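You operate a simulated robot arm through the tools that you are given. There is no shell and no other tool.

You run a simulated robot arm. Do the job below in one go: nothing can be reset, and whatever is moved stays where it is left.

## Task
Let the pressure off the cylinder at the grey relief knob.
Fine: immersion off and cold feed closed first; close the knob once the pressure gauge reads zero. Where these are worked on the way, their far stop is far enough and under half their travel is too little: grey relief knob.

The check looks at the end state, three seconds after you hand in, the way a careful person would. Anything else that was tipped, shoved, dropped, spilled or broken makes it a failure.

## Robot
A 6-joint arm with a two-finger parallel gripper, fixed in place. Base frame: the origin is on the floor under the middle of its stand, x ahead of it, y to its left, z up. Readings come in m, degrees, newtons and seconds.
With the tool pointing down near the work surface it reaches from about 0.22 to 0.66 m from the base axis. Its first joint turns from -66.0 to 66.0 degrees. Payload 2.9 kg.
Tool frame: the origin (TCP) lies between the finger pads and is the grasp point; the fingertips stand 0.03 m ahead of it; z points along the fingers, y is the line along which they close. Largest opening 0.11 m; finger width 0.02, thickness 0.01; the body of the gripper, 0.048 by 0.112 m, starts 0.055 m behind the TCP.
Orientation is that of the tool frame in the base frame, as a unit quaternion [x, y, z, w]. With the fingers straight down and closing along the base's y, the tool's x points along the base's -x, its y along +y and its z along -z.

## Interface
- The arm moves only by the tool apply_moves. Its argument "deltas" is a list of rows, each a list of 2 entries, a list of its own where there are three numbers: the shift along the tool's x, y, z in m, then the turn, a rotation vector about the tool's x, y, z in degrees. In form: [[[x, y, z], [wx, wy, wz]], ...]. A call has 1 to 20 rows; each row is the pose to reach, as a shift and turn from the pose commanded when the call began, along the tool's axes at that moment. "claw" is the finger opening in m, from 0 to 0.11, set as the call begins (left out, the last holds). Rows are played at 5 a second. More than 0.05 m and 8.6 degrees between two rows, or a gripper value outside its range, and nothing of the call is played. Where a pose cannot be reached the arm comes as near as it can. A force on the tool above 90 N (or 10 N above the force at the start of the call, whichever is more), or a blocked arm, ends the call early, and 0.2 s more pass. The fingers move at their own pace (about 0.108 m/s each) and stop on an object; they squeeze with about 24 N. The grip force told is the motor's: it shows also when the fingers shut on nothing. Time passes only in rows, and 0.2 s behind the last, so rows that repeat a pose let the fingers close. It gives the time, the measured TCP pose, the force on the tool (base axes), the opening and the grip force at its end, in the units of the frame above (readings bear some noise), with the torque about the TCP (base axes, N m) and any sound that the robot's microphone picked up.
- Cameras (640 x 400 px; columns grow to the right, rows downward): "scene" is fixed at [0.0929, 0.4515, 1.3855]; the picture's right is [-0.56, -0.83, 0.00], its down [-0.45, 0.31, -0.84] and it looks along [0.69, -0.47, -0.55] (base axes); focal length 258 px, centre (320, 200). "wrist" rides on the gripper at [0.072, 0.017, -0.103] in the tool frame; the picture's right is [-0.23, 0.97, 0.00], its down [-0.76, -0.18, -0.62] and it looks along [-0.61, -0.14, 0.78] (tool axes); focal length 222 px, centre (320, 200). There is no depth. A picture from a camera that has moved, and an enlarged one, comes with that camera's place and axes in the base frame and with its lens.
- capture(camera): a new picture of that camera. It takes no simulated time.
- enlarge(camera, box): a new picture of the part [left, top, right, bottom] of that camera's present view, enlarged. It takes no simulated time.
- sign_off(): hands the job in; it is judged then, once.

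Places have to be worked out from the pictures, the camera data and where the tool is seen. Open the gripper and draw the arm clear of the work before you hand the job in, unless the task says otherwise.

The tools are called after ">>>" as a command line: name --argument value ..., lists and objects as JSON in quotes. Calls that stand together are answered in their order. apply_moves: Moves the arm, as the interface text tells. Its arguments: {"type":"object","properties":{"deltas":{"type":"array","items":{"type":"array"}},"claw":{"type":"number"}},"required":["deltas"]} The other tools are called the same way: capture (camera) takes a picture; enlarge (camera, box) takes an enlarged picture of a part of a camera's view; sign_off () hands the job in.

At the start:

```text
clock: 0.0
tool_pos: [0.4301, -0.0078, 1.2642]
tcp_rot: [0.0, 1.0, 0.001, -0.001]
ft_force: [0.6, -0.3, 0.6]
ft_torque: [0.0, 0.03, 0.0]
width: 0.1099
grip_force: 0.0
```

scene: 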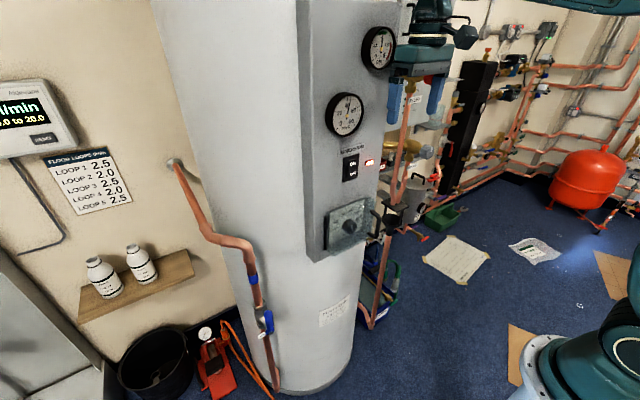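
wrist: 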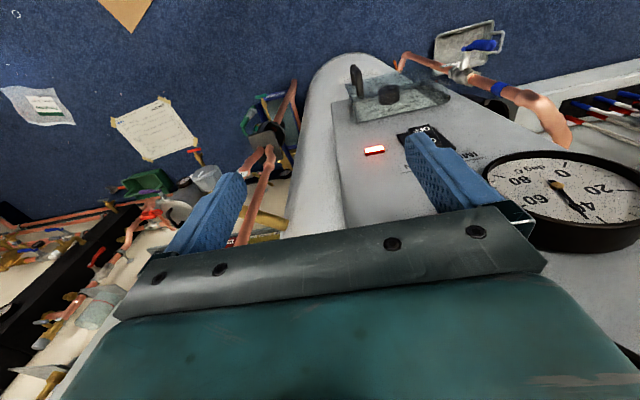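

I start by looking closely at the panel and the pipework from both cameras before moving anything.

>>> enlarge --camera "scene" --box '[300, 0, 460, 100]'

>>> enlarge --camera "scene" --box '[300, 80, 460, 180]'

>>> enlarge --camera "scene" --box '[300, 170, 460, 270]'

>>> enlarge --camera "scene" --box '[160, 250, 320, 400]'

>>> enlarge --camera "wrist" --box '[310, 20, 610, 220]'

```text
4.00 times, centred on (380, 50) of scene
camera zoom: at [0.0929, 0.4515, 1.3855], right [-0.56, -0.83, 0.0], down [-0.45, 0.31, -0.84], along [0.69, -0.47, -0.55], focal length 1032 px, centre (80, 800)
```

zoom: 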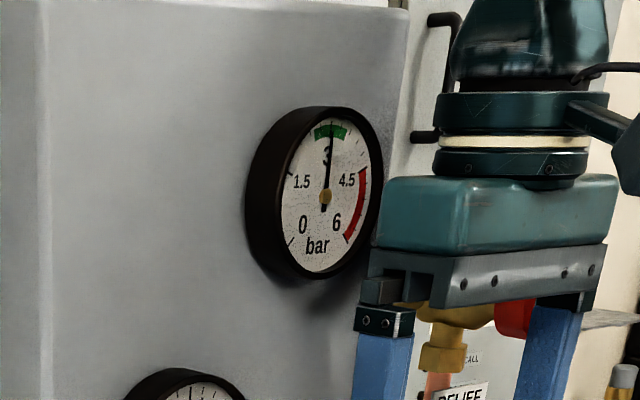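

```text
4.00 times, centred on (380, 130) of scene
camera zoom: at [0.0929, 0.4515, 1.3855], right [-0.56, -0.83, 0.0], down [-0.45, 0.31, -0.84], along [0.69, -0.47, -0.55], focal length 1032 px, centre (80, 480)
```

zoom: 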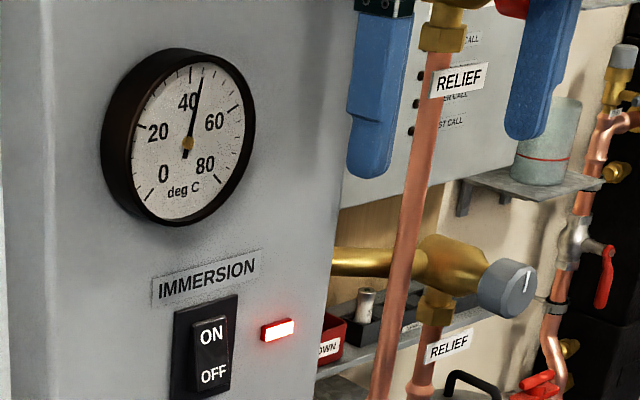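

```text
4.00 times, centred on (380, 220) of scene
camera zoom: at [0.0929, 0.4515, 1.3855], right [-0.56, -0.83, 0.0], down [-0.45, 0.31, -0.84], along [0.69, -0.47, -0.55], focal length 1032 px, centre (80, 120)
```

zoom: 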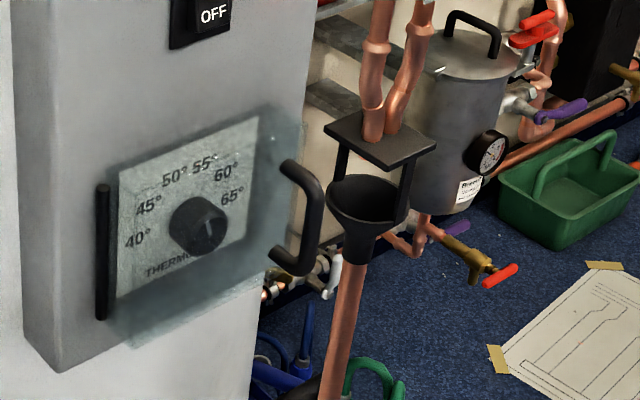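

```text
2.67 times, centred on (240, 325) of scene
camera zoom: at [0.0929, 0.4515, 1.3855], right [-0.56, -0.83, 0.0], down [-0.45, 0.31, -0.84], along [0.69, -0.47, -0.55], focal length 688 px, centre (533, -133)
```

zoom: 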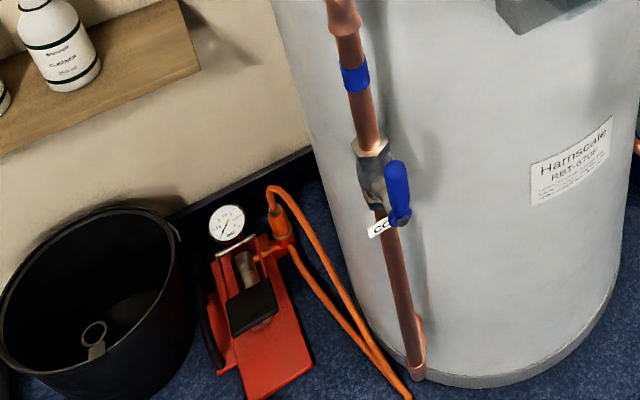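

```text
2.00 times, centred on (460, 120) of wrist
camera zoom: at [0.3584, 0.009, 1.3674], right [0.23, 0.97, 0.0], down [0.76, -0.18, 0.62], along [0.61, -0.14, -0.78], focal length 444 px, centre (40, 360)
```

zoom: 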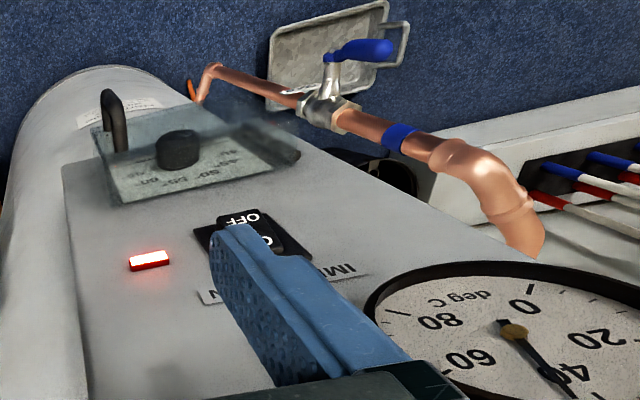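

The arm hangs just in front of the panel (panel face about x≈0.485, switch about (0.49, 0.10, 1.13), lamp lit = immersion on). I back off about 0.1 m toward the base for a wider wrist view.

>>> apply_moves --deltas '[[[0.03, 0, 0], [0, 0, 0]], [[0.06, 0, 0], [0, 0, 0]], [[0.09, 0, 0], [0, 0, 0]], [[0.1, 0, 0], [0, 0, 0]]]'

>>> capture --camera "wrist"

>>> capture --camera "scene"

```text
clock: 1.0
tool_pos: [0.331, -0.0084, 1.2647]
tcp_rot: [0.0, 1.0, 0.0, 0.0]
ft_force: [0.5, -0.2, 0.3]
ft_torque: [0.01, 0.04, -0.01]
width: 0.1099
grip_force: 0.0
```

```text
taken
camera wrist: at [0.259, 0.0081, 1.3681], right [0.23, 0.97, 0.0], down [0.76, -0.18, 0.62], along [0.61, -0.14, -0.78], focal length 222 px, centre (320, 200)
```

wrist: 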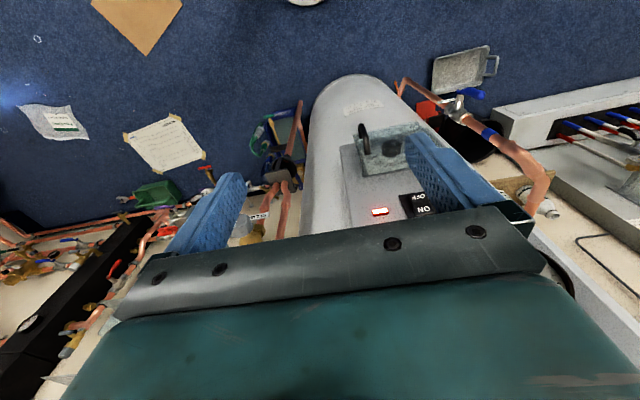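

```text
taken
```

scene: 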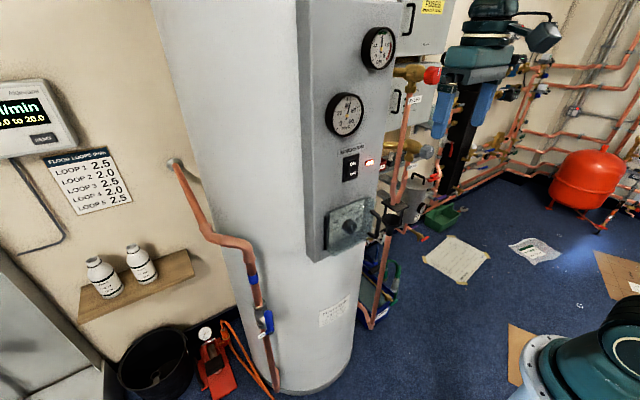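

The arm is clear of the panel. I zoom in on the relief valves and the cold feed valve.

>>> enlarge --camera "scene" --box '[360, 20, 460, 90]'

>>> enlarge --camera "scene" --box '[360, 110, 460, 190]'

>>> enlarge --camera "scene" --box '[230, 260, 310, 360]'

>>> enlarge --camera "wrist" --box '[380, 40, 580, 220]'

>>> enlarge --camera "wrist" --box '[200, 100, 360, 260]'

```text
5.71 times, centred on (410, 55) of scene
camera zoom: at [0.0929, 0.4515, 1.3855], right [-0.56, -0.83, 0.0], down [-0.45, 0.31, -0.84], along [0.69, -0.47, -0.55], focal length 1474 px, centre (-194, 1029)
```

zoom: 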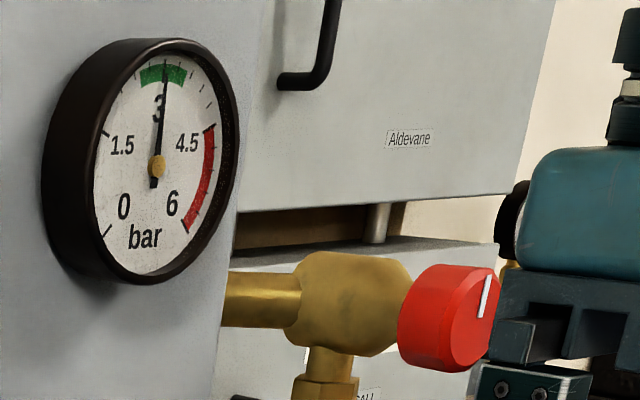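

```text
5.00 times, centred on (410, 150) of scene
camera zoom: at [0.0929, 0.4515, 1.3855], right [-0.56, -0.83, 0.0], down [-0.45, 0.31, -0.84], along [0.69, -0.47, -0.55], focal length 1290 px, centre (-130, 450)
```

zoom: 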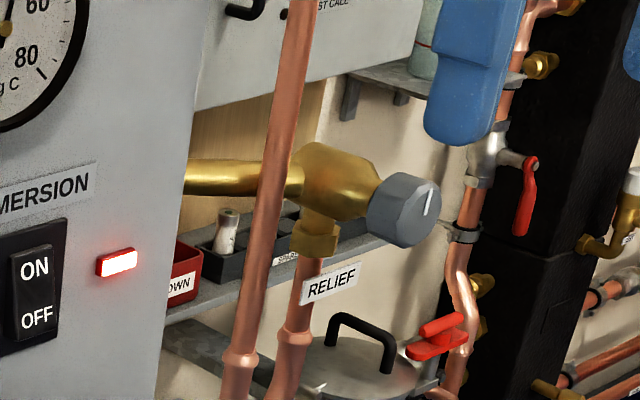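

```text
4.00 times, centred on (270, 310) of scene
camera zoom: at [0.0929, 0.4515, 1.3855], right [-0.56, -0.83, 0.0], down [-0.45, 0.31, -0.84], along [0.69, -0.47, -0.55], focal length 1032 px, centre (520, -240)
```

zoom: 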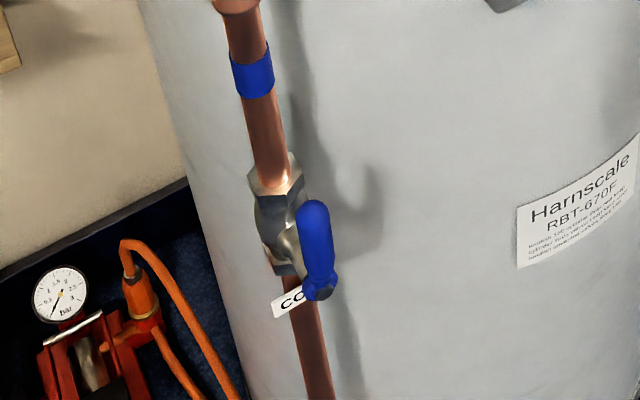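

```text
2.22 times, centred on (480, 130) of wrist
camera zoom: at [0.259, 0.0081, 1.3681], right [0.23, 0.97, 0.0], down [0.76, -0.18, 0.62], along [0.61, -0.14, -0.78], focal length 494 px, centre (-36, 356)
```

zoom: 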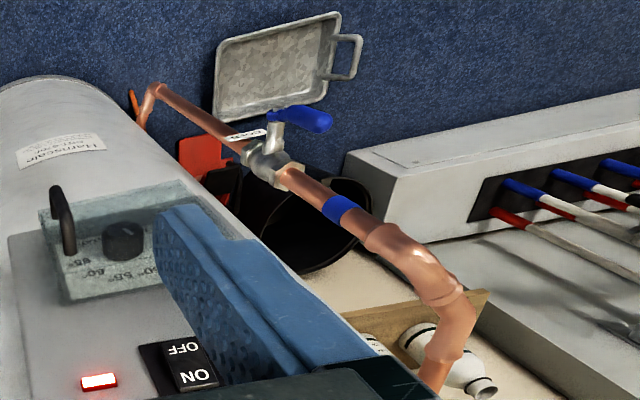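

```text
2.50 times, centred on (280, 180) of wrist
camera zoom: at [0.259, 0.0081, 1.3681], right [0.23, 0.97, 0.0], down [0.76, -0.18, 0.62], along [0.61, -0.14, -0.78], focal length 555 px, centre (420, 250)
```

zoom: 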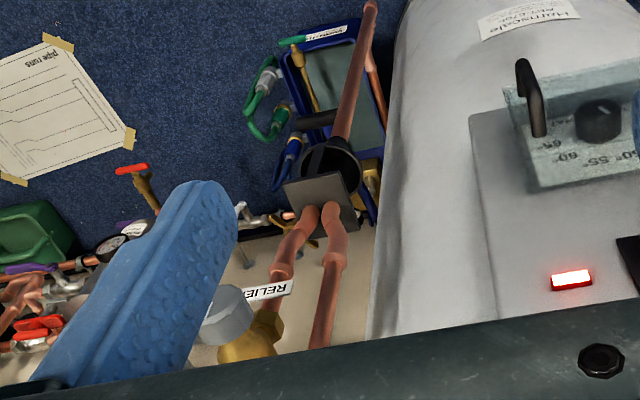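

Working estimates: rocker OFF half at about (0.476, 0.095, 1.115), grey knob about (0.478, −0.168, 1.11) with its axis toward −x, and the cold feed lever hub about (0.487, 0.348, 0.713) with the lever tip up at z≈0.81 (open). I tilt the tool 45° forward so the wrist camera looks horizontally at the panel.

>>> apply_moves --deltas '[[[0, 0, 0], [0, -7.5, 0]], [[0, 0, 0], [0, -15, 0]], [[0, 0, 0], [0, -22.5, 0]], [[0, 0, 0], [0, -30, 0]], [[0, 0, 0], [0, -37.5, 0]], [[0, 0, 0], [0, -45, 0]]]' --claw 0.0

>>> capture --camera "wrist"

>>> capture --camera "scene"

```text
clock: 2.4
tool_pos: [0.3293, -0.0071, 1.265]
tcp_rot: [0.0, 0.923, 0.0, 0.384]
ft_force: [-1.1, -0.3, 0.4]
ft_torque: [-0.02, 0.05, -0.01]
width: 0.0001
grip_force: 24.0
```

```text
taken
camera wrist: at [0.2061, 0.0087, 1.2855], right [0.16, 0.97, 0.16], down [0.1, -0.18, 0.98], along [0.98, -0.14, -0.12], focal length 222 px, centre (320, 200)
```

wrist: 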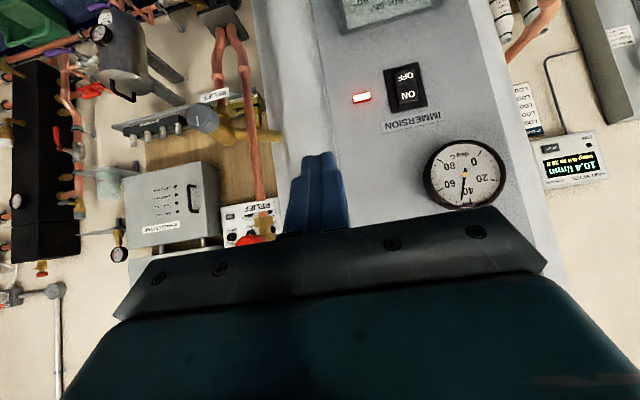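

```text
taken
```

scene: 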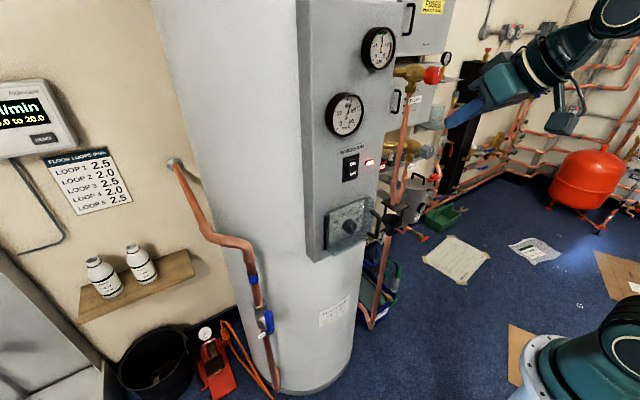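

The view is upside-down but clear. I enlarge the switch, the knob and the gauge area.

>>> enlarge --camera "wrist" --box '[340, 50, 460, 150]'

>>> enlarge --camera "wrist" --box '[150, 60, 310, 180]'

>>> enlarge --camera "wrist" --box '[480, 0, 640, 200]'

>>> enlarge --camera "wrist" --box '[180, 160, 320, 260]'

```text
4.00 times, centred on (400, 100) of wrist
camera zoom: at [0.2061, 0.0087, 1.2855], right [0.16, 0.97, 0.16], down [0.1, -0.18, 0.98], along [0.98, -0.14, -0.12], focal length 888 px, centre (0, 600)
```

zoom: 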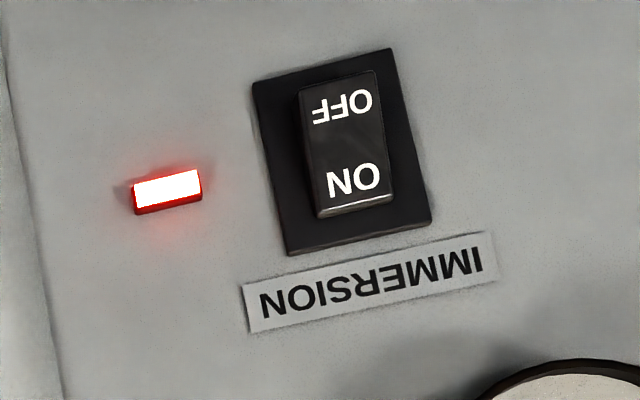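

```text
3.33 times, centred on (230, 120) of wrist
camera zoom: at [0.2061, 0.0087, 1.2855], right [0.16, 0.97, 0.16], down [0.1, -0.18, 0.98], along [0.98, -0.14, -0.12], focal length 740 px, centre (620, 467)
```

zoom: 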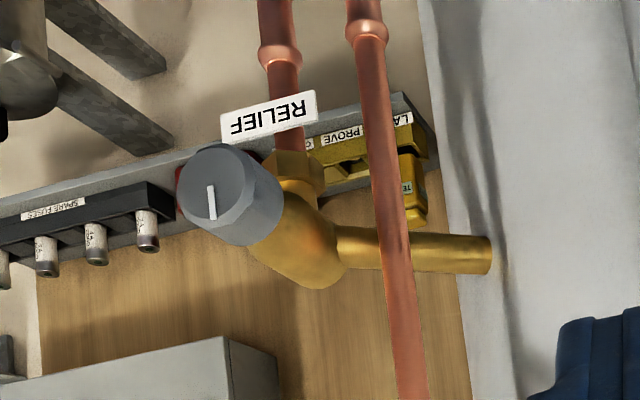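

```text
2.00 times, centred on (560, 100) of wrist
camera zoom: at [0.2061, 0.0087, 1.2855], right [0.16, 0.97, 0.16], down [0.1, -0.18, 0.98], along [0.98, -0.14, -0.12], focal length 444 px, centre (-160, 400)
```

zoom: 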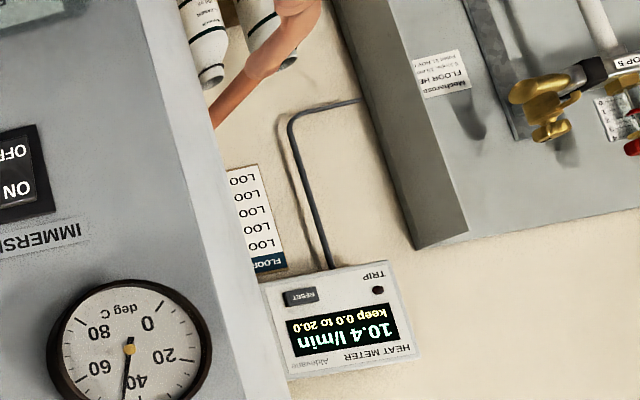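

```text
4.00 times, centred on (250, 210) of wrist
camera zoom: at [0.2061, 0.0087, 1.2855], right [0.16, 0.97, 0.16], down [0.1, -0.18, 0.98], along [0.98, -0.14, -0.12], focal length 888 px, centre (600, 160)
```

zoom: 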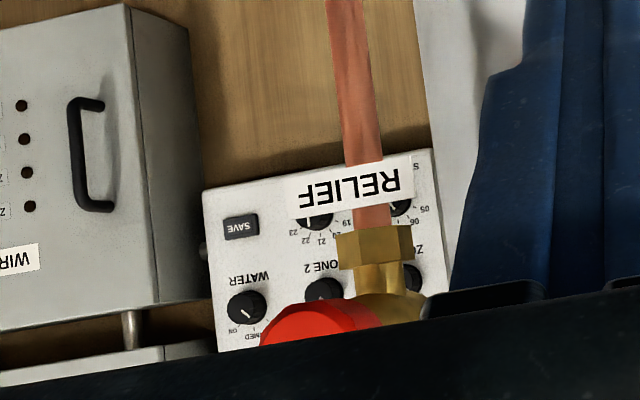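

Switch OFF half is at about y≈0.099, z≈1.117, face x≈0.476. With the closed fingers tilted 45°, I move to a standoff in front of it (TCP about (0.38, 0.10, 1.129)).

>>> apply_moves --deltas '[[[0.012, 0.0214, 0.026], [0, 0, 0]], [[0.024, 0.0428, 0.052], [0, 0, 0]], [[0.036, 0.0642, 0.078], [0, 0, 0]], [[0.048, 0.0856, 0.104], [0, 0, 0]], [[0.0606, 0.107, 0.1306], [0, 0, 0]], [[0.0606, 0.107, 0.1306], [0, 0, 0]]]' --claw 0.0

>>> capture --camera "wrist"

>>> enlarge --camera "scene" --box '[300, 80, 460, 200]'

```text
clock: 3.8
tool_pos: [0.3768, 0.1002, 1.1286]
tcp_rot: [-0.001, 0.924, 0.0, 0.383]
ft_force: [-0.2, -0.7, -0.8]
ft_torque: [-0.01, 0.0, -0.02]
width: 0.0
grip_force: 24.3
```

```text
taken
camera wrist: at [0.2546, 0.1159, 1.1497], right [0.16, 0.97, 0.16], down [0.1, -0.18, 0.98], along [0.98, -0.14, -0.12], focal length 222 px, centre (320, 200)
```

wrist: 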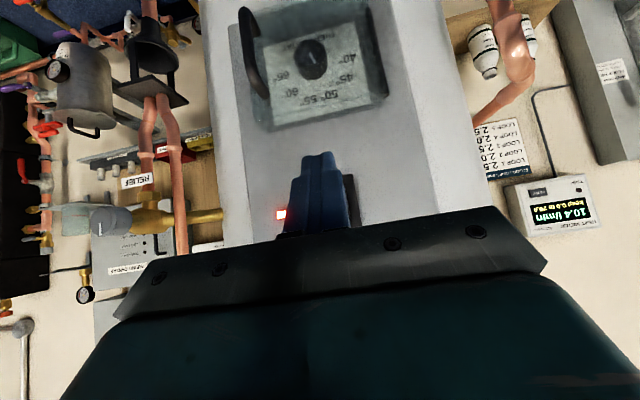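

```text
3.33 times, centred on (380, 140) of scene
camera zoom: at [0.0929, 0.4515, 1.3855], right [-0.56, -0.83, 0.0], down [-0.45, 0.31, -0.84], along [0.69, -0.47, -0.55], focal length 860 px, centre (120, 400)
```

zoom: 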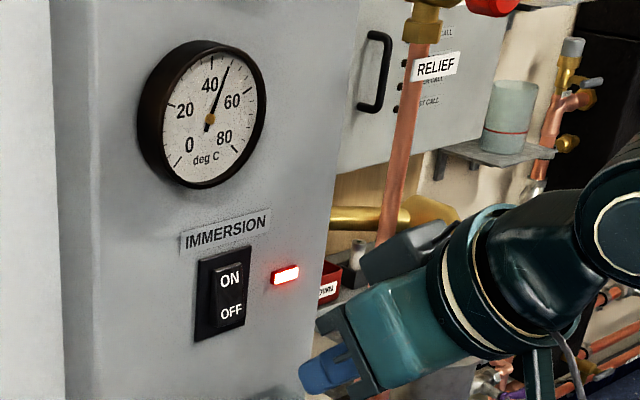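

The tool is in front of the switch. I advance horizontally, stopping a little short of contact, then look.

>>> apply_moves --deltas '[[[-0.0141, 0, 0.0141], [0, 0, 0]], [[-0.0283, 0, 0.0283], [0, 0, 0]], [[-0.0389, 0, 0.0389], [0, 0, 0]], [[-0.0424, 0, 0.0424], [0, 0, 0]]]' --claw 0.0

>>> enlarge --camera "scene" --box '[320, 120, 400, 180]'

>>> enlarge --camera "wrist" --box '[240, 80, 400, 250]'

```text
clock: 4.8
tool_pos: [0.4382, 0.1001, 1.1287]
tcp_rot: [-0.001, 0.924, 0.0, 0.383]
ft_force: [-0.4, 0.7, -0.1]
ft_torque: [-0.02, 0.02, 0.04]
width: 0.0
grip_force: 24.5
```

```text
6.67 times, centred on (360, 150) of scene
camera zoom: at [0.0929, 0.4515, 1.3855], right [-0.56, -0.83, 0.0], down [-0.45, 0.31, -0.84], along [0.69, -0.47, -0.55], focal length 1720 px, centre (53, 533)
```

zoom: 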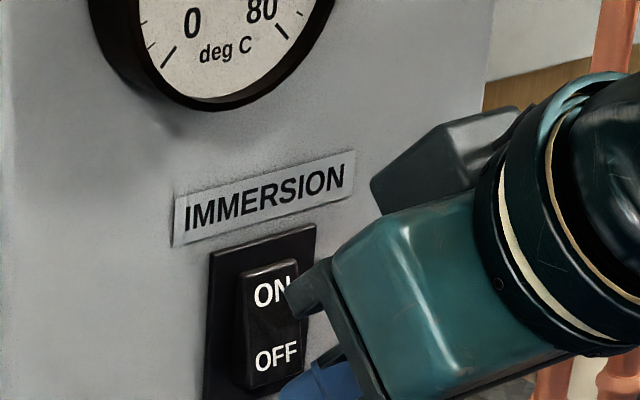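

```text
2.35 times, centred on (320, 165) of wrist
camera zoom: at [0.3156, 0.1159, 1.1491], right [0.16, 0.97, 0.16], down [0.1, -0.18, 0.98], along [0.98, -0.14, -0.12], focal length 523 px, centre (320, 282)
```

zoom: 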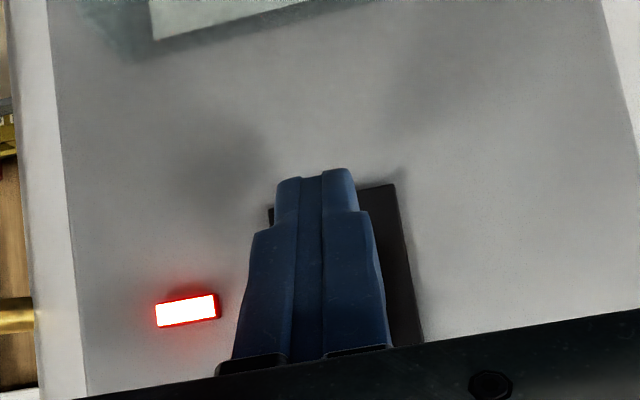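

The fingertip is about 1 cm short, lined up with the lower (OFF) end of the rocker. I push forward in small steps and check the lamp.

>>> apply_moves --deltas '[[[-0.0028, 0, 0.0028], [0, 0, 0]], [[-0.0057, 0, 0.0057], [0, 0, 0]], [[-0.0085, 0, 0.0085], [0, 0, 0]]]' --claw 0.0

>>> enlarge --camera "scene" --box '[320, 120, 400, 180]'

>>> enlarge --camera "wrist" --box '[240, 80, 400, 250]'

```text
clock: 5.6
tool_pos: [0.4505, 0.102, 1.1284]
tcp_rot: [0.001, 0.923, -0.001, 0.384]
ft_force: [-0.1, 0.1, -0.4]
ft_torque: [-0.04, -0.01, 0.0]
width: 0.0
grip_force: 24.1
```

```text
6.67 times, centred on (360, 150) of scene
camera zoom: at [0.0929, 0.4515, 1.3855], right [-0.56, -0.83, 0.0], down [-0.45, 0.31, -0.84], along [0.69, -0.47, -0.55], focal length 1720 px, centre (53, 533)
```

zoom: 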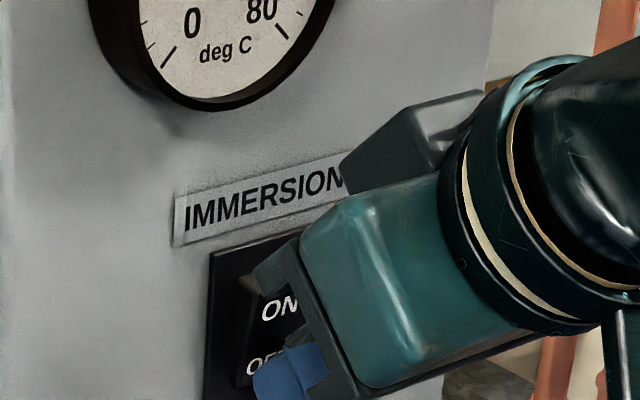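

```text
2.35 times, centred on (320, 165) of wrist
camera zoom: at [0.3278, 0.1168, 1.1504], right [0.16, 0.97, 0.16], down [0.1, -0.18, 0.98], along [0.98, -0.14, -0.12], focal length 523 px, centre (320, 282)
```

zoom: 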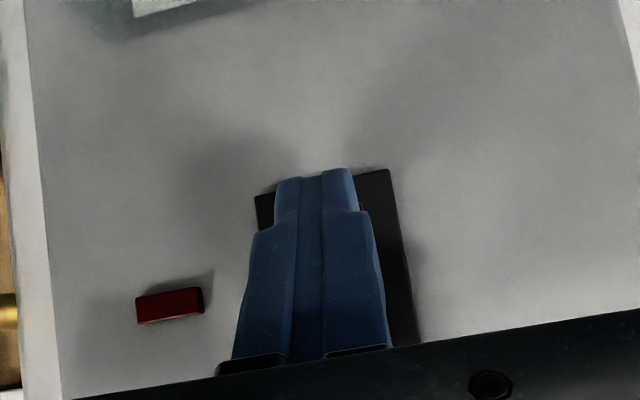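

The lamp is out and the rocker has tipped to OFF. I back straight away from the panel and confirm.

>>> apply_moves --deltas '[[[0.0141, 0, -0.0141], [0, 0, 0]], [[0.0354, 0, -0.0354], [0, 0, 0]], [[0.0636, 0, -0.0636], [0, 0, 0]], [[0.0778, 0, -0.0778], [0, 0, 0]], [[0.0778, 0, -0.0778], [0, 0, 0]]]' --claw 0.0

>>> capture --camera "scene"

>>> enlarge --camera "scene" --box '[320, 20, 400, 80]'

>>> enlarge --camera "scene" --box '[320, 130, 400, 190]'

>>> capture --camera "wrist"

```text
clock: 6.8
tool_pos: [0.3407, 0.0979, 1.1291]
tcp_rot: [0.0, 0.924, 0.001, 0.383]
ft_force: [-0.3, -0.1, 0.1]
ft_torque: [-0.02, -0.01, 0.01]
width: 0.0
grip_force: 23.7
```

```text
taken
```

scene: 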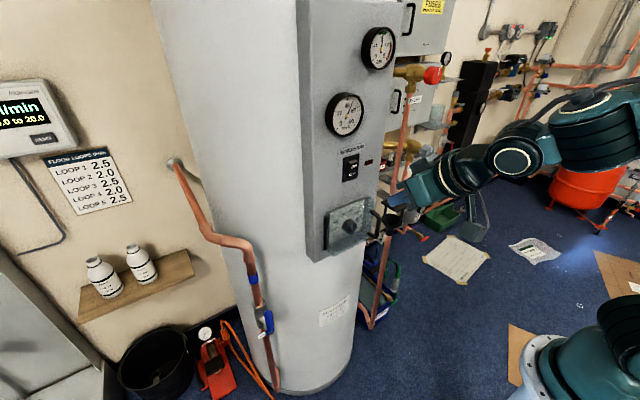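

```text
6.67 times, centred on (360, 50) of scene
camera zoom: at [0.0929, 0.4515, 1.3855], right [-0.56, -0.83, 0.0], down [-0.45, 0.31, -0.84], along [0.69, -0.47, -0.55], focal length 1720 px, centre (53, 1200)
```

zoom: 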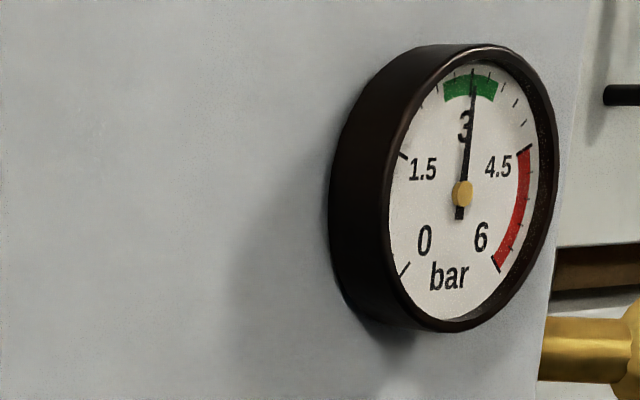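

```text
6.67 times, centred on (360, 160) of scene
camera zoom: at [0.0929, 0.4515, 1.3855], right [-0.56, -0.83, 0.0], down [-0.45, 0.31, -0.84], along [0.69, -0.47, -0.55], focal length 1720 px, centre (53, 467)
```

zoom: 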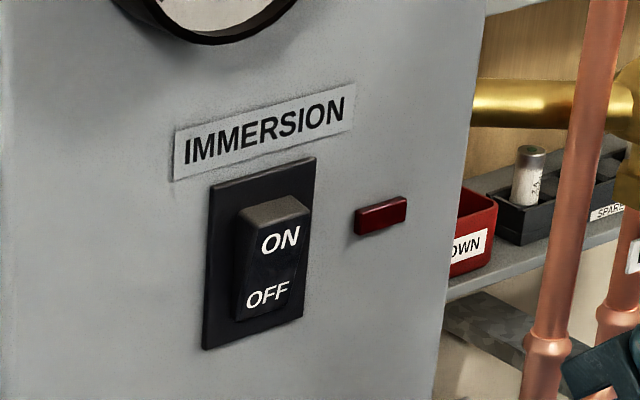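

```text
taken
camera wrist: at [0.2174, 0.115, 1.1504], right [0.16, 0.97, 0.16], down [0.1, -0.18, 0.98], along [0.98, -0.14, -0.12], focal length 222 px, centre (320, 200)
```

wrist: 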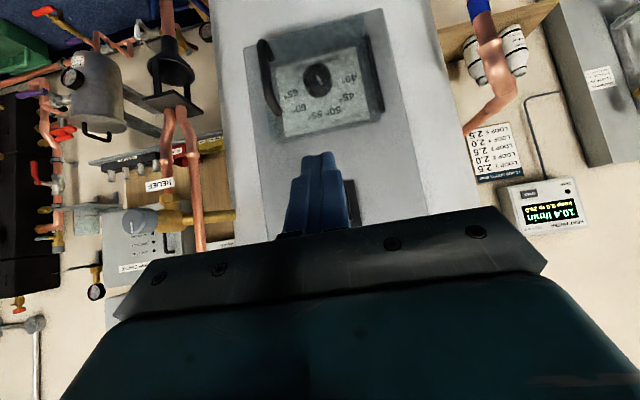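

Immersion is confirmed off; the pressure gauge reads just over 3 bar. Next I swing to tool-down in front of the cold feed valve (about (0.37, 0.30, 1.05)) to look at its lever.

>>> apply_moves --deltas '[[[0.0059, 0.0333, 0.013], [0, 7.5, 0]], [[0.0118, 0.0667, 0.0259], [0, 15, 0]], [[0.0177, 0.1, 0.0389], [0, 22.5, 0]], [[0.0236, 0.1333, 0.0519], [0, 30, 0]], [[0.0295, 0.1667, 0.0648], [0, 37.5, 0]], [[0.0354, 0.2, 0.0778], [0, 45, 0]], [[0.0354, 0.2, 0.0778], [0, 45, 0]]]' --claw 0.0

>>> capture --camera "wrist"

>>> capture --camera "scene"

```text
clock: 8.4
tool_pos: [0.3725, 0.3005, 1.0504]
tcp_rot: [0.0, 1.0, 0.0, -0.001]
ft_force: [0.1, 0.8, -0.4]
ft_torque: [0.05, 0.0, 0.04]
width: 0.0003
grip_force: 23.9
```

```text
taken
camera wrist: at [0.2999, 0.3162, 1.1527], right [0.23, 0.97, 0.0], down [0.76, -0.18, 0.62], along [0.61, -0.14, -0.78], focal length 222 px, centre (320, 200)
```

wrist: 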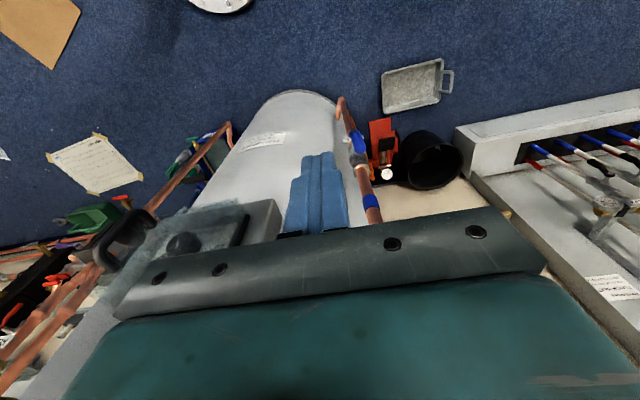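

```text
taken
```

scene: 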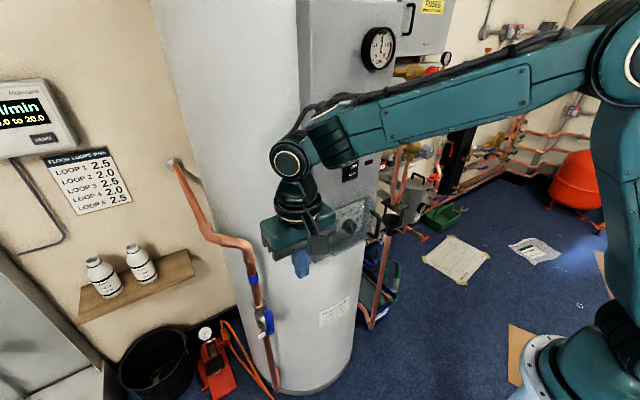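

>>> enlarge --camera "wrist" --box '[310, 90, 410, 220]'

>>> enlarge --camera "scene" --box '[240, 290, 300, 345]'

```text
3.08 times, centred on (360, 155) of wrist
camera zoom: at [0.2999, 0.3162, 1.1527], right [0.23, 0.97, 0.0], down [0.76, -0.18, 0.62], along [0.61, -0.14, -0.78], focal length 684 px, centre (197, 338)
```

zoom: 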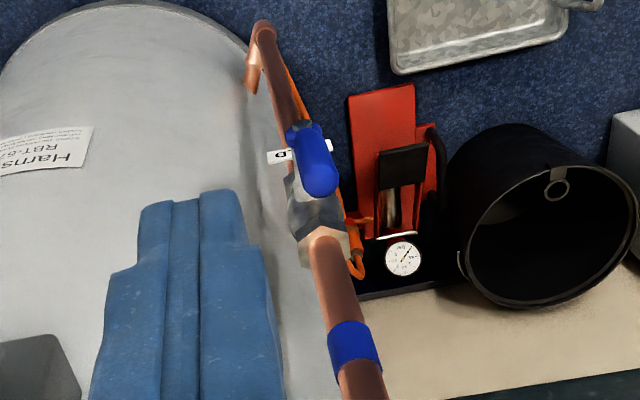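

```text
7.27 times, centred on (270, 318) of scene
camera zoom: at [0.0929, 0.4515, 1.3855], right [-0.56, -0.83, 0.0], down [-0.45, 0.31, -0.84], along [0.69, -0.47, -0.55], focal length 1876 px, centre (684, -654)
```

zoom: 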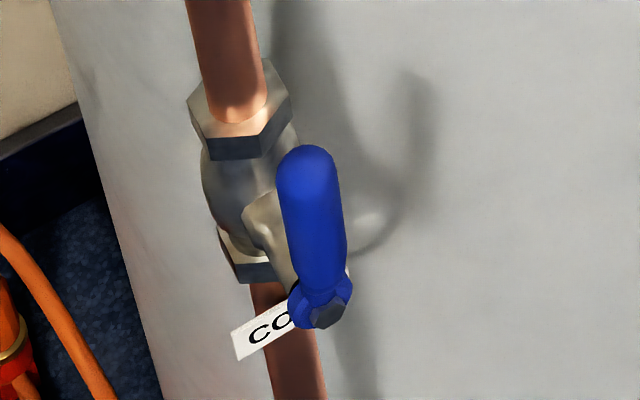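

The lever stands up from its hub (tip about (0.475, 0.345, 0.81), pivot about z≈0.71), i.e. open, with a pivot axis along x. I move the closed fingers to the +y side of it, staying above first.

>>> apply_moves --deltas '[[[-0.01, 0.032, 0.033], [0, 0, 0]], [[-0.02, 0.064, 0.066], [0, 0, 0]], [[-0.03, 0.095, 0.1], [0, 0, 0]], [[-0.055, 0.095, 0.127], [0, 0, 0]], [[-0.08, 0.095, 0.15], [0, 0, 0]], [[-0.1, 0.095, 0.17], [0, 0, 0]], [[-0.1, 0.095, 0.17], [0, 0, 0]]]' --claw 0.0

>>> capture --camera "wrist"

>>> capture --camera "scene"

```text
clock: 10.0
tool_pos: [0.4717, 0.3935, 0.879]
tcp_rot: [0.0, 1.0, 0.0, 0.0]
ft_force: [0.3, 0.0, 1.6]
ft_torque: [-0.03, -0.01, -0.02]
width: 0.0
grip_force: 24.4
```

```text
taken
camera wrist: at [0.4008, 0.4097, 0.9821], right [0.23, 0.97, 0.0], down [0.76, -0.18, 0.62], along [0.61, -0.14, -0.78], focal length 222 px, centre (320, 200)
```

wrist: 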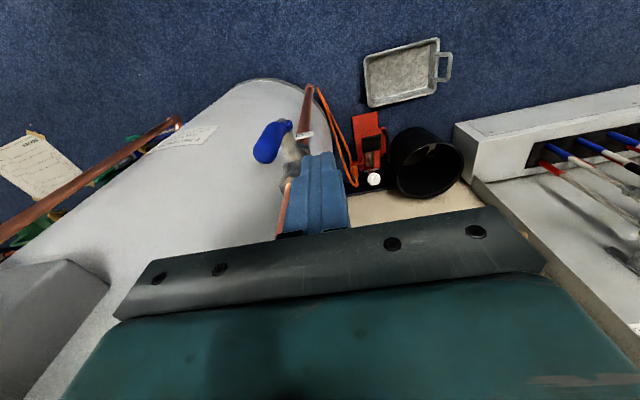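

```text
taken
```

scene: 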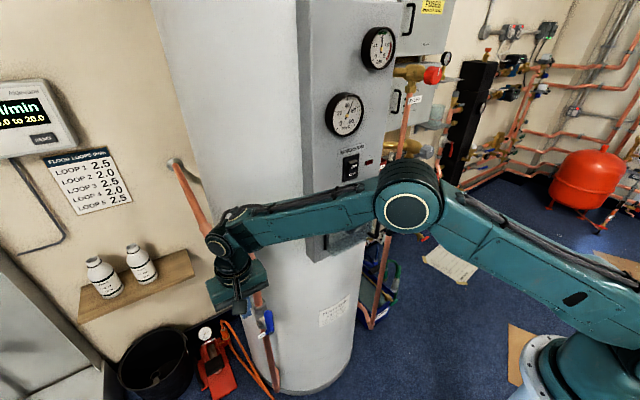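

The pose was reached cleanly. I zoom in to check the lever's position relative to the fingers.

>>> enlarge --camera "wrist" --box '[230, 90, 370, 240]'

>>> enlarge --camera "scene" --box '[200, 250, 310, 350]'

```text
2.67 times, centred on (300, 165) of wrist
camera zoom: at [0.4008, 0.4097, 0.9821], right [0.23, 0.97, 0.0], down [0.76, -0.18, 0.62], along [0.61, -0.14, -0.78], focal length 592 px, centre (373, 293)
```

zoom: 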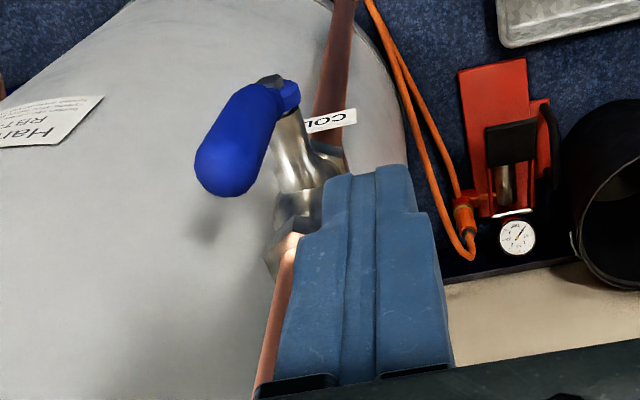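

```text
4.00 times, centred on (255, 300) of scene
camera zoom: at [0.0929, 0.4515, 1.3855], right [-0.56, -0.83, 0.0], down [-0.45, 0.31, -0.84], along [0.69, -0.47, -0.55], focal length 1032 px, centre (580, -200)
```

zoom: 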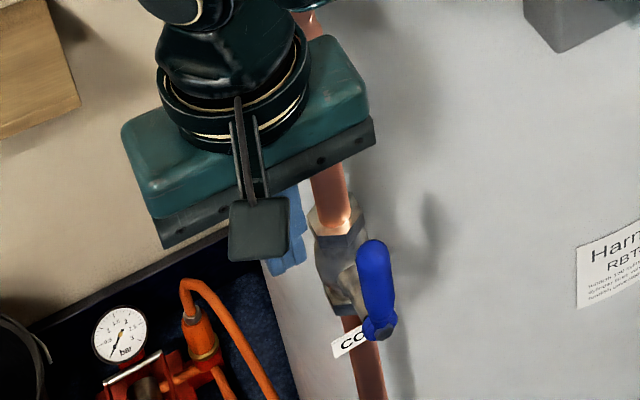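

Lever tip centre is about (0.474, 0.345, 0.81), hub about (0.488, 0.346, 0.709). I lower the closed fingers beside it on the +y side and begin a gentle push toward −y (clockwise seen from the front), then check force and motion.

>>> apply_moves --deltas '[[[-0.004, 0, 0.04], [0, 0, 0]], [[-0.004, 0, 0.077], [0, 0, 0]], [[-0.004, -0.018, 0.077], [0, 0, 0]], [[-0.004, -0.026, 0.077], [0, 0, 0]], [[-0.004, -0.032, 0.077], [0, 0, 0]], [[-0.004, -0.036, 0.077], [0, 0, 0]]]' --claw 0.0

>>> enlarge --camera "wrist" --box '[200, 60, 400, 240]'

>>> enlarge --camera "scene" --box '[220, 270, 310, 350]'

```text
clock: 11.4
tool_pos: [0.477, 0.3585, 0.8019]
tcp_rot: [0.001, 1.0, 0.0, 0.001]
ft_force: [1.4, 1.0, 0.8]
ft_torque: [0.02, 0.0, -0.02]
width: 0.0001
grip_force: 24.3
```

```text
2.22 times, centred on (300, 150) of wrist
camera zoom: at [0.4048, 0.3752, 0.9043], right [0.23, 0.97, 0.0], down [0.76, -0.18, 0.62], along [0.61, -0.14, -0.78], focal length 494 px, centre (364, 311)
```

zoom: 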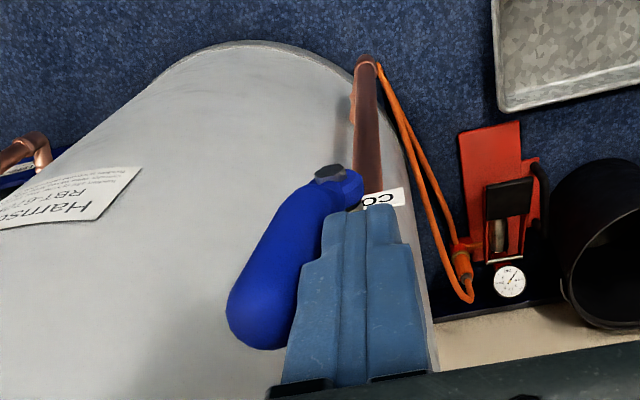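

```text
5.00 times, centred on (265, 310) of scene
camera zoom: at [0.0929, 0.4515, 1.3855], right [-0.56, -0.83, 0.0], down [-0.45, 0.31, -0.84], along [0.69, -0.47, -0.55], focal length 1290 px, centre (595, -350)
```

zoom: 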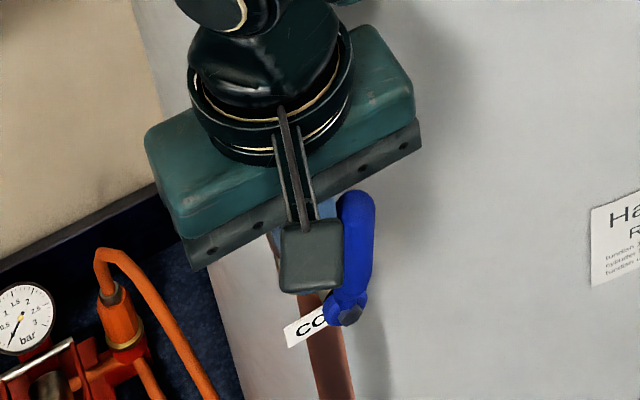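

The lever is yielding toward −y with almost no force. To keep the wrist clear of the panel during the rest of the swing, I ease off slightly and tilt the tool 45° forward so the wrist comes back toward the base.

>>> apply_moves --deltas '[[[0, 0.008, 0], [0, -7.5, 0]], [[0, 0.008, 0.003], [0, -15, 0]], [[0, 0.008, 0.006], [0, -22.5, 0]], [[0, 0.008, 0.009], [0, -30, 0]], [[0, 0.008, 0.012], [0, -37.5, 0]], [[0, 0.008, 0.015], [0, -45, 0]], [[0, 0.008, 0.015], [0, -45, 0]]]' --claw 0.0

>>> capture --camera "wrist"

>>> capture --camera "scene"

>>> enlarge --camera "scene" --box '[220, 270, 310, 350]'

```text
clock: 13.0
tool_pos: [0.4749, 0.3657, 0.7882]
tcp_rot: [0.0, 0.924, -0.001, 0.383]
ft_force: [0.5, -0.8, 0.3]
ft_torque: [-0.04, 0.0, 0.0]
width: 0.0002
grip_force: 24.0
```

```text
taken
camera wrist: at [0.3523, 0.383, 0.8082], right [0.16, 0.97, 0.16], down [0.1, -0.18, 0.98], along [0.98, -0.14, -0.12], focal length 222 px, centre (320, 200)
```

wrist: 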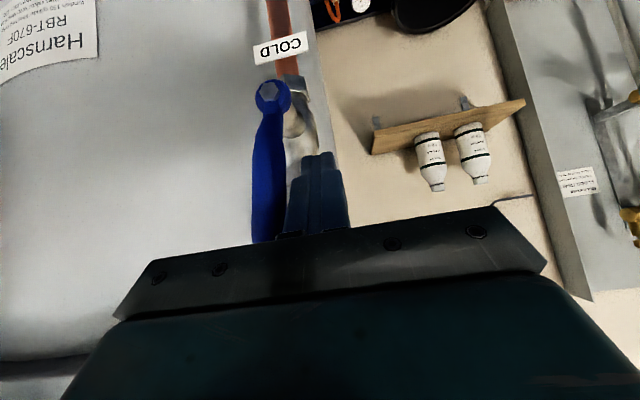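

```text
taken
```

scene: 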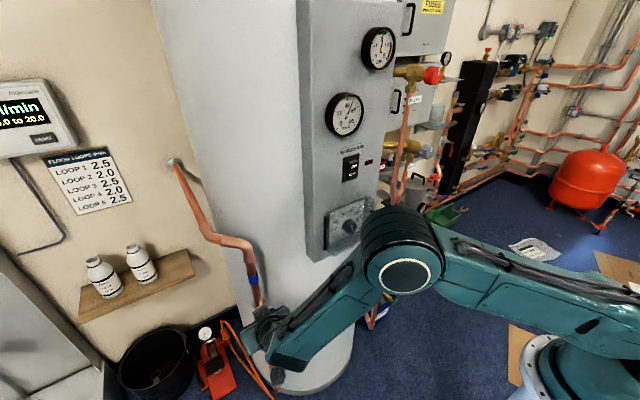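

```text
5.00 times, centred on (265, 310) of scene
camera zoom: at [0.0929, 0.4515, 1.3855], right [-0.56, -0.83, 0.0], down [-0.45, 0.31, -0.84], along [0.69, -0.47, -0.55], focal length 1290 px, centre (595, -350)
```

zoom: 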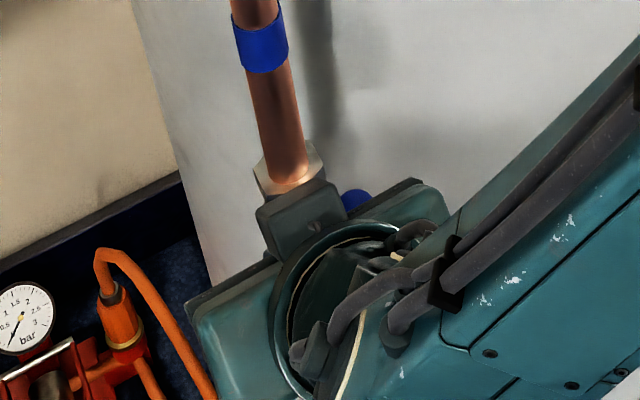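

The fingers sit just left of vertical lever's +y side with the wrist now well back. I sweep along the lever's arc to about 60°, watching the force.

>>> apply_moves --deltas '[[[-0.0005, -0.0094, 0.0015], [0, 0, 0]], [[-0.0011, -0.0188, 0.0031], [0, 0, 0]], [[-0.0005, -0.0285, 0.0036], [0, 0, 0]], [[0.0002, -0.0381, 0.0044], [0, 0, 0]], [[0.0025, -0.0475, 0.0066], [0, 0, 0]], [[0.0049, -0.0564, 0.0091], [0, 0, 0]], [[0.0088, -0.065, 0.0131], [0, 0, 0]], [[0.0133, -0.0732, 0.0175], [0, 0, 0]]]' --claw 0.0

>>> capture --camera "wrist"

>>> capture --camera "scene"

```text
clock: 14.8
tool_pos: [0.479, 0.2943, 0.7674]
tcp_rot: [0.0, 0.924, 0.0, 0.383]
ft_force: [2.4, 1.6, 0.3]
ft_torque: [0.03, -0.06, 0.06]
width: 0.0001
grip_force: 23.9
```

```text
taken
camera wrist: at [0.3556, 0.3098, 0.7873], right [0.16, 0.97, 0.16], down [0.1, -0.18, 0.98], along [0.98, -0.14, -0.12], focal length 222 px, centre (320, 200)
```

wrist: 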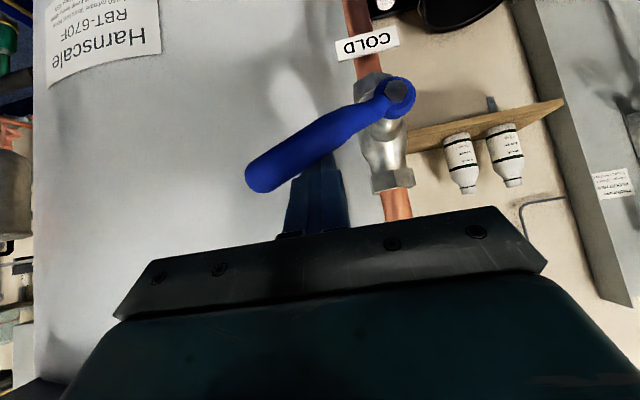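

```text
taken
```

scene: 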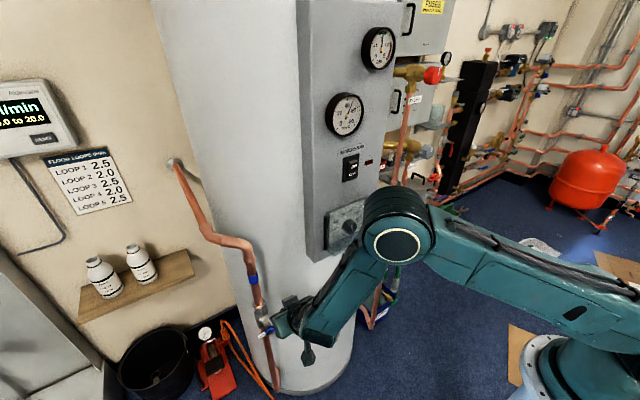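

The lever is at roughly 60° and moving freely. I finish the arc to 90° and a touch beyond so it seats on its stop.

>>> apply_moves --deltas '[[[0.0056, -0.0075, 0.0056], [0, 0, 0]], [[0.0112, -0.0145, 0.0112], [0, 0, 0]], [[0.0177, -0.019, 0.0177], [0, 0, 0]], [[0.0243, -0.0233, 0.0243], [0, 0, 0]], [[0.027, -0.0243, 0.027], [0, 0, 0]]]' --claw 0.0

>>> capture --camera "wrist"

>>> enlarge --camera "wrist" --box '[220, 20, 440, 220]'

```text
clock: 16.0
tool_pos: [0.4831, 0.2719, 0.7365]
tcp_rot: [0.001, 0.92, 0.004, 0.393]
ft_force: [-5.1, 2.2, 62.0]
ft_torque: [0.27, 0.41, -0.04]
width: 0.0
grip_force: 24.4
```

```text
taken
camera wrist: at [0.3602, 0.2881, 0.7551], right [0.15, 0.97, 0.17], down [0.08, -0.19, 0.98], along [0.98, -0.14, -0.1], focal length 222 px, centre (320, 200)
```

wrist: 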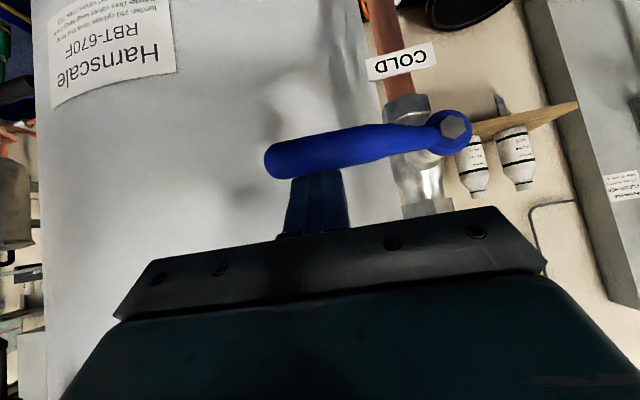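

```text
2.00 times, centred on (330, 120) of wrist
camera zoom: at [0.3602, 0.2881, 0.7551], right [0.15, 0.97, 0.17], down [0.08, -0.19, 0.98], along [0.98, -0.14, -0.1], focal length 444 px, centre (300, 360)
```

zoom: 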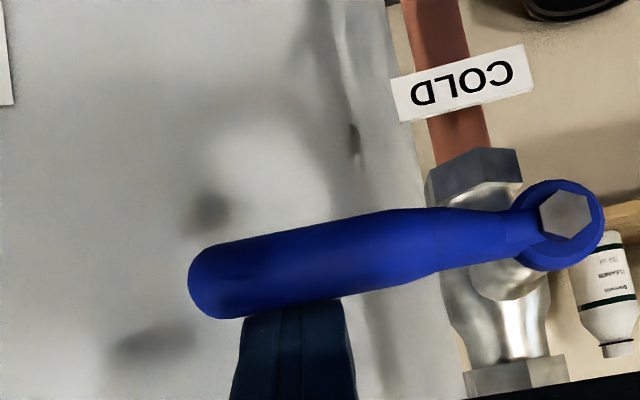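

The lever is now horizontal (perpendicular to the pipe) and the 62 N reaction shows it is on its stop. I lift off upward and back away toward the base.

>>> apply_moves --deltas '[[[-0.007, 0, -0.007], [0, 0, 0]], [[-0.0212, 0, -0.0212], [0, 0, 0]], [[-0.0212, 0, -0.0495], [0, 0, 0]], [[-0.0212, 0, -0.085], [0, 0, 0]], [[-0.0212, 0, -0.12], [0, 0, 0]], [[-0.0212, 0, -0.12], [0, 0, 0]]]' --claw 0.0

>>> capture --camera "wrist"

>>> capture --camera "scene"

```text
clock: 17.4
tool_pos: [0.4087, 0.2686, 0.8252]
tcp_rot: [0.0, 0.924, 0.0, 0.383]
ft_force: [-0.9, -0.6, -0.5]
ft_torque: [0.01, -0.01, 0.02]
width: 0.0001
grip_force: 22.9
```

```text
taken
camera wrist: at [0.2848, 0.2854, 0.8469], right [0.16, 0.97, 0.16], down [0.1, -0.18, 0.98], along [0.98, -0.14, -0.12], focal length 222 px, centre (320, 200)
```

wrist: 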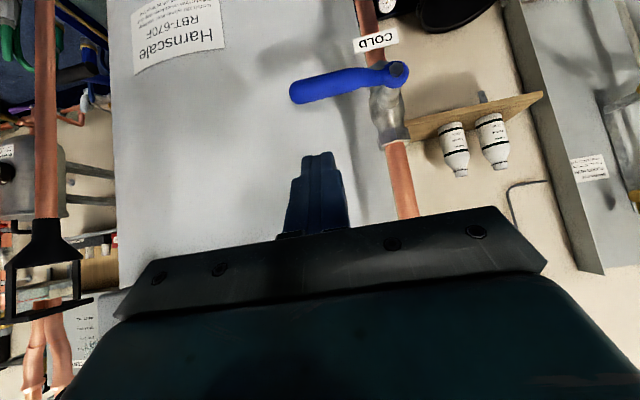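

```text
taken
```

scene: 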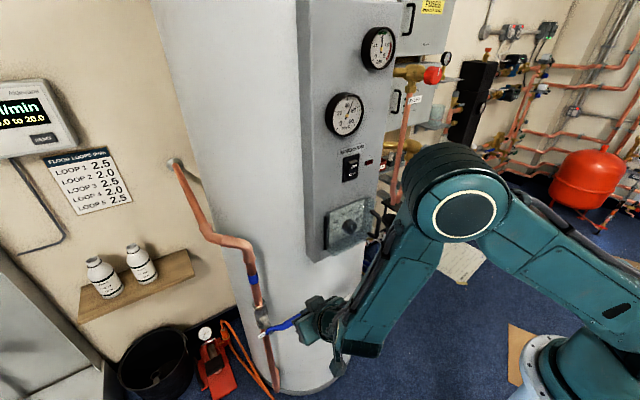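

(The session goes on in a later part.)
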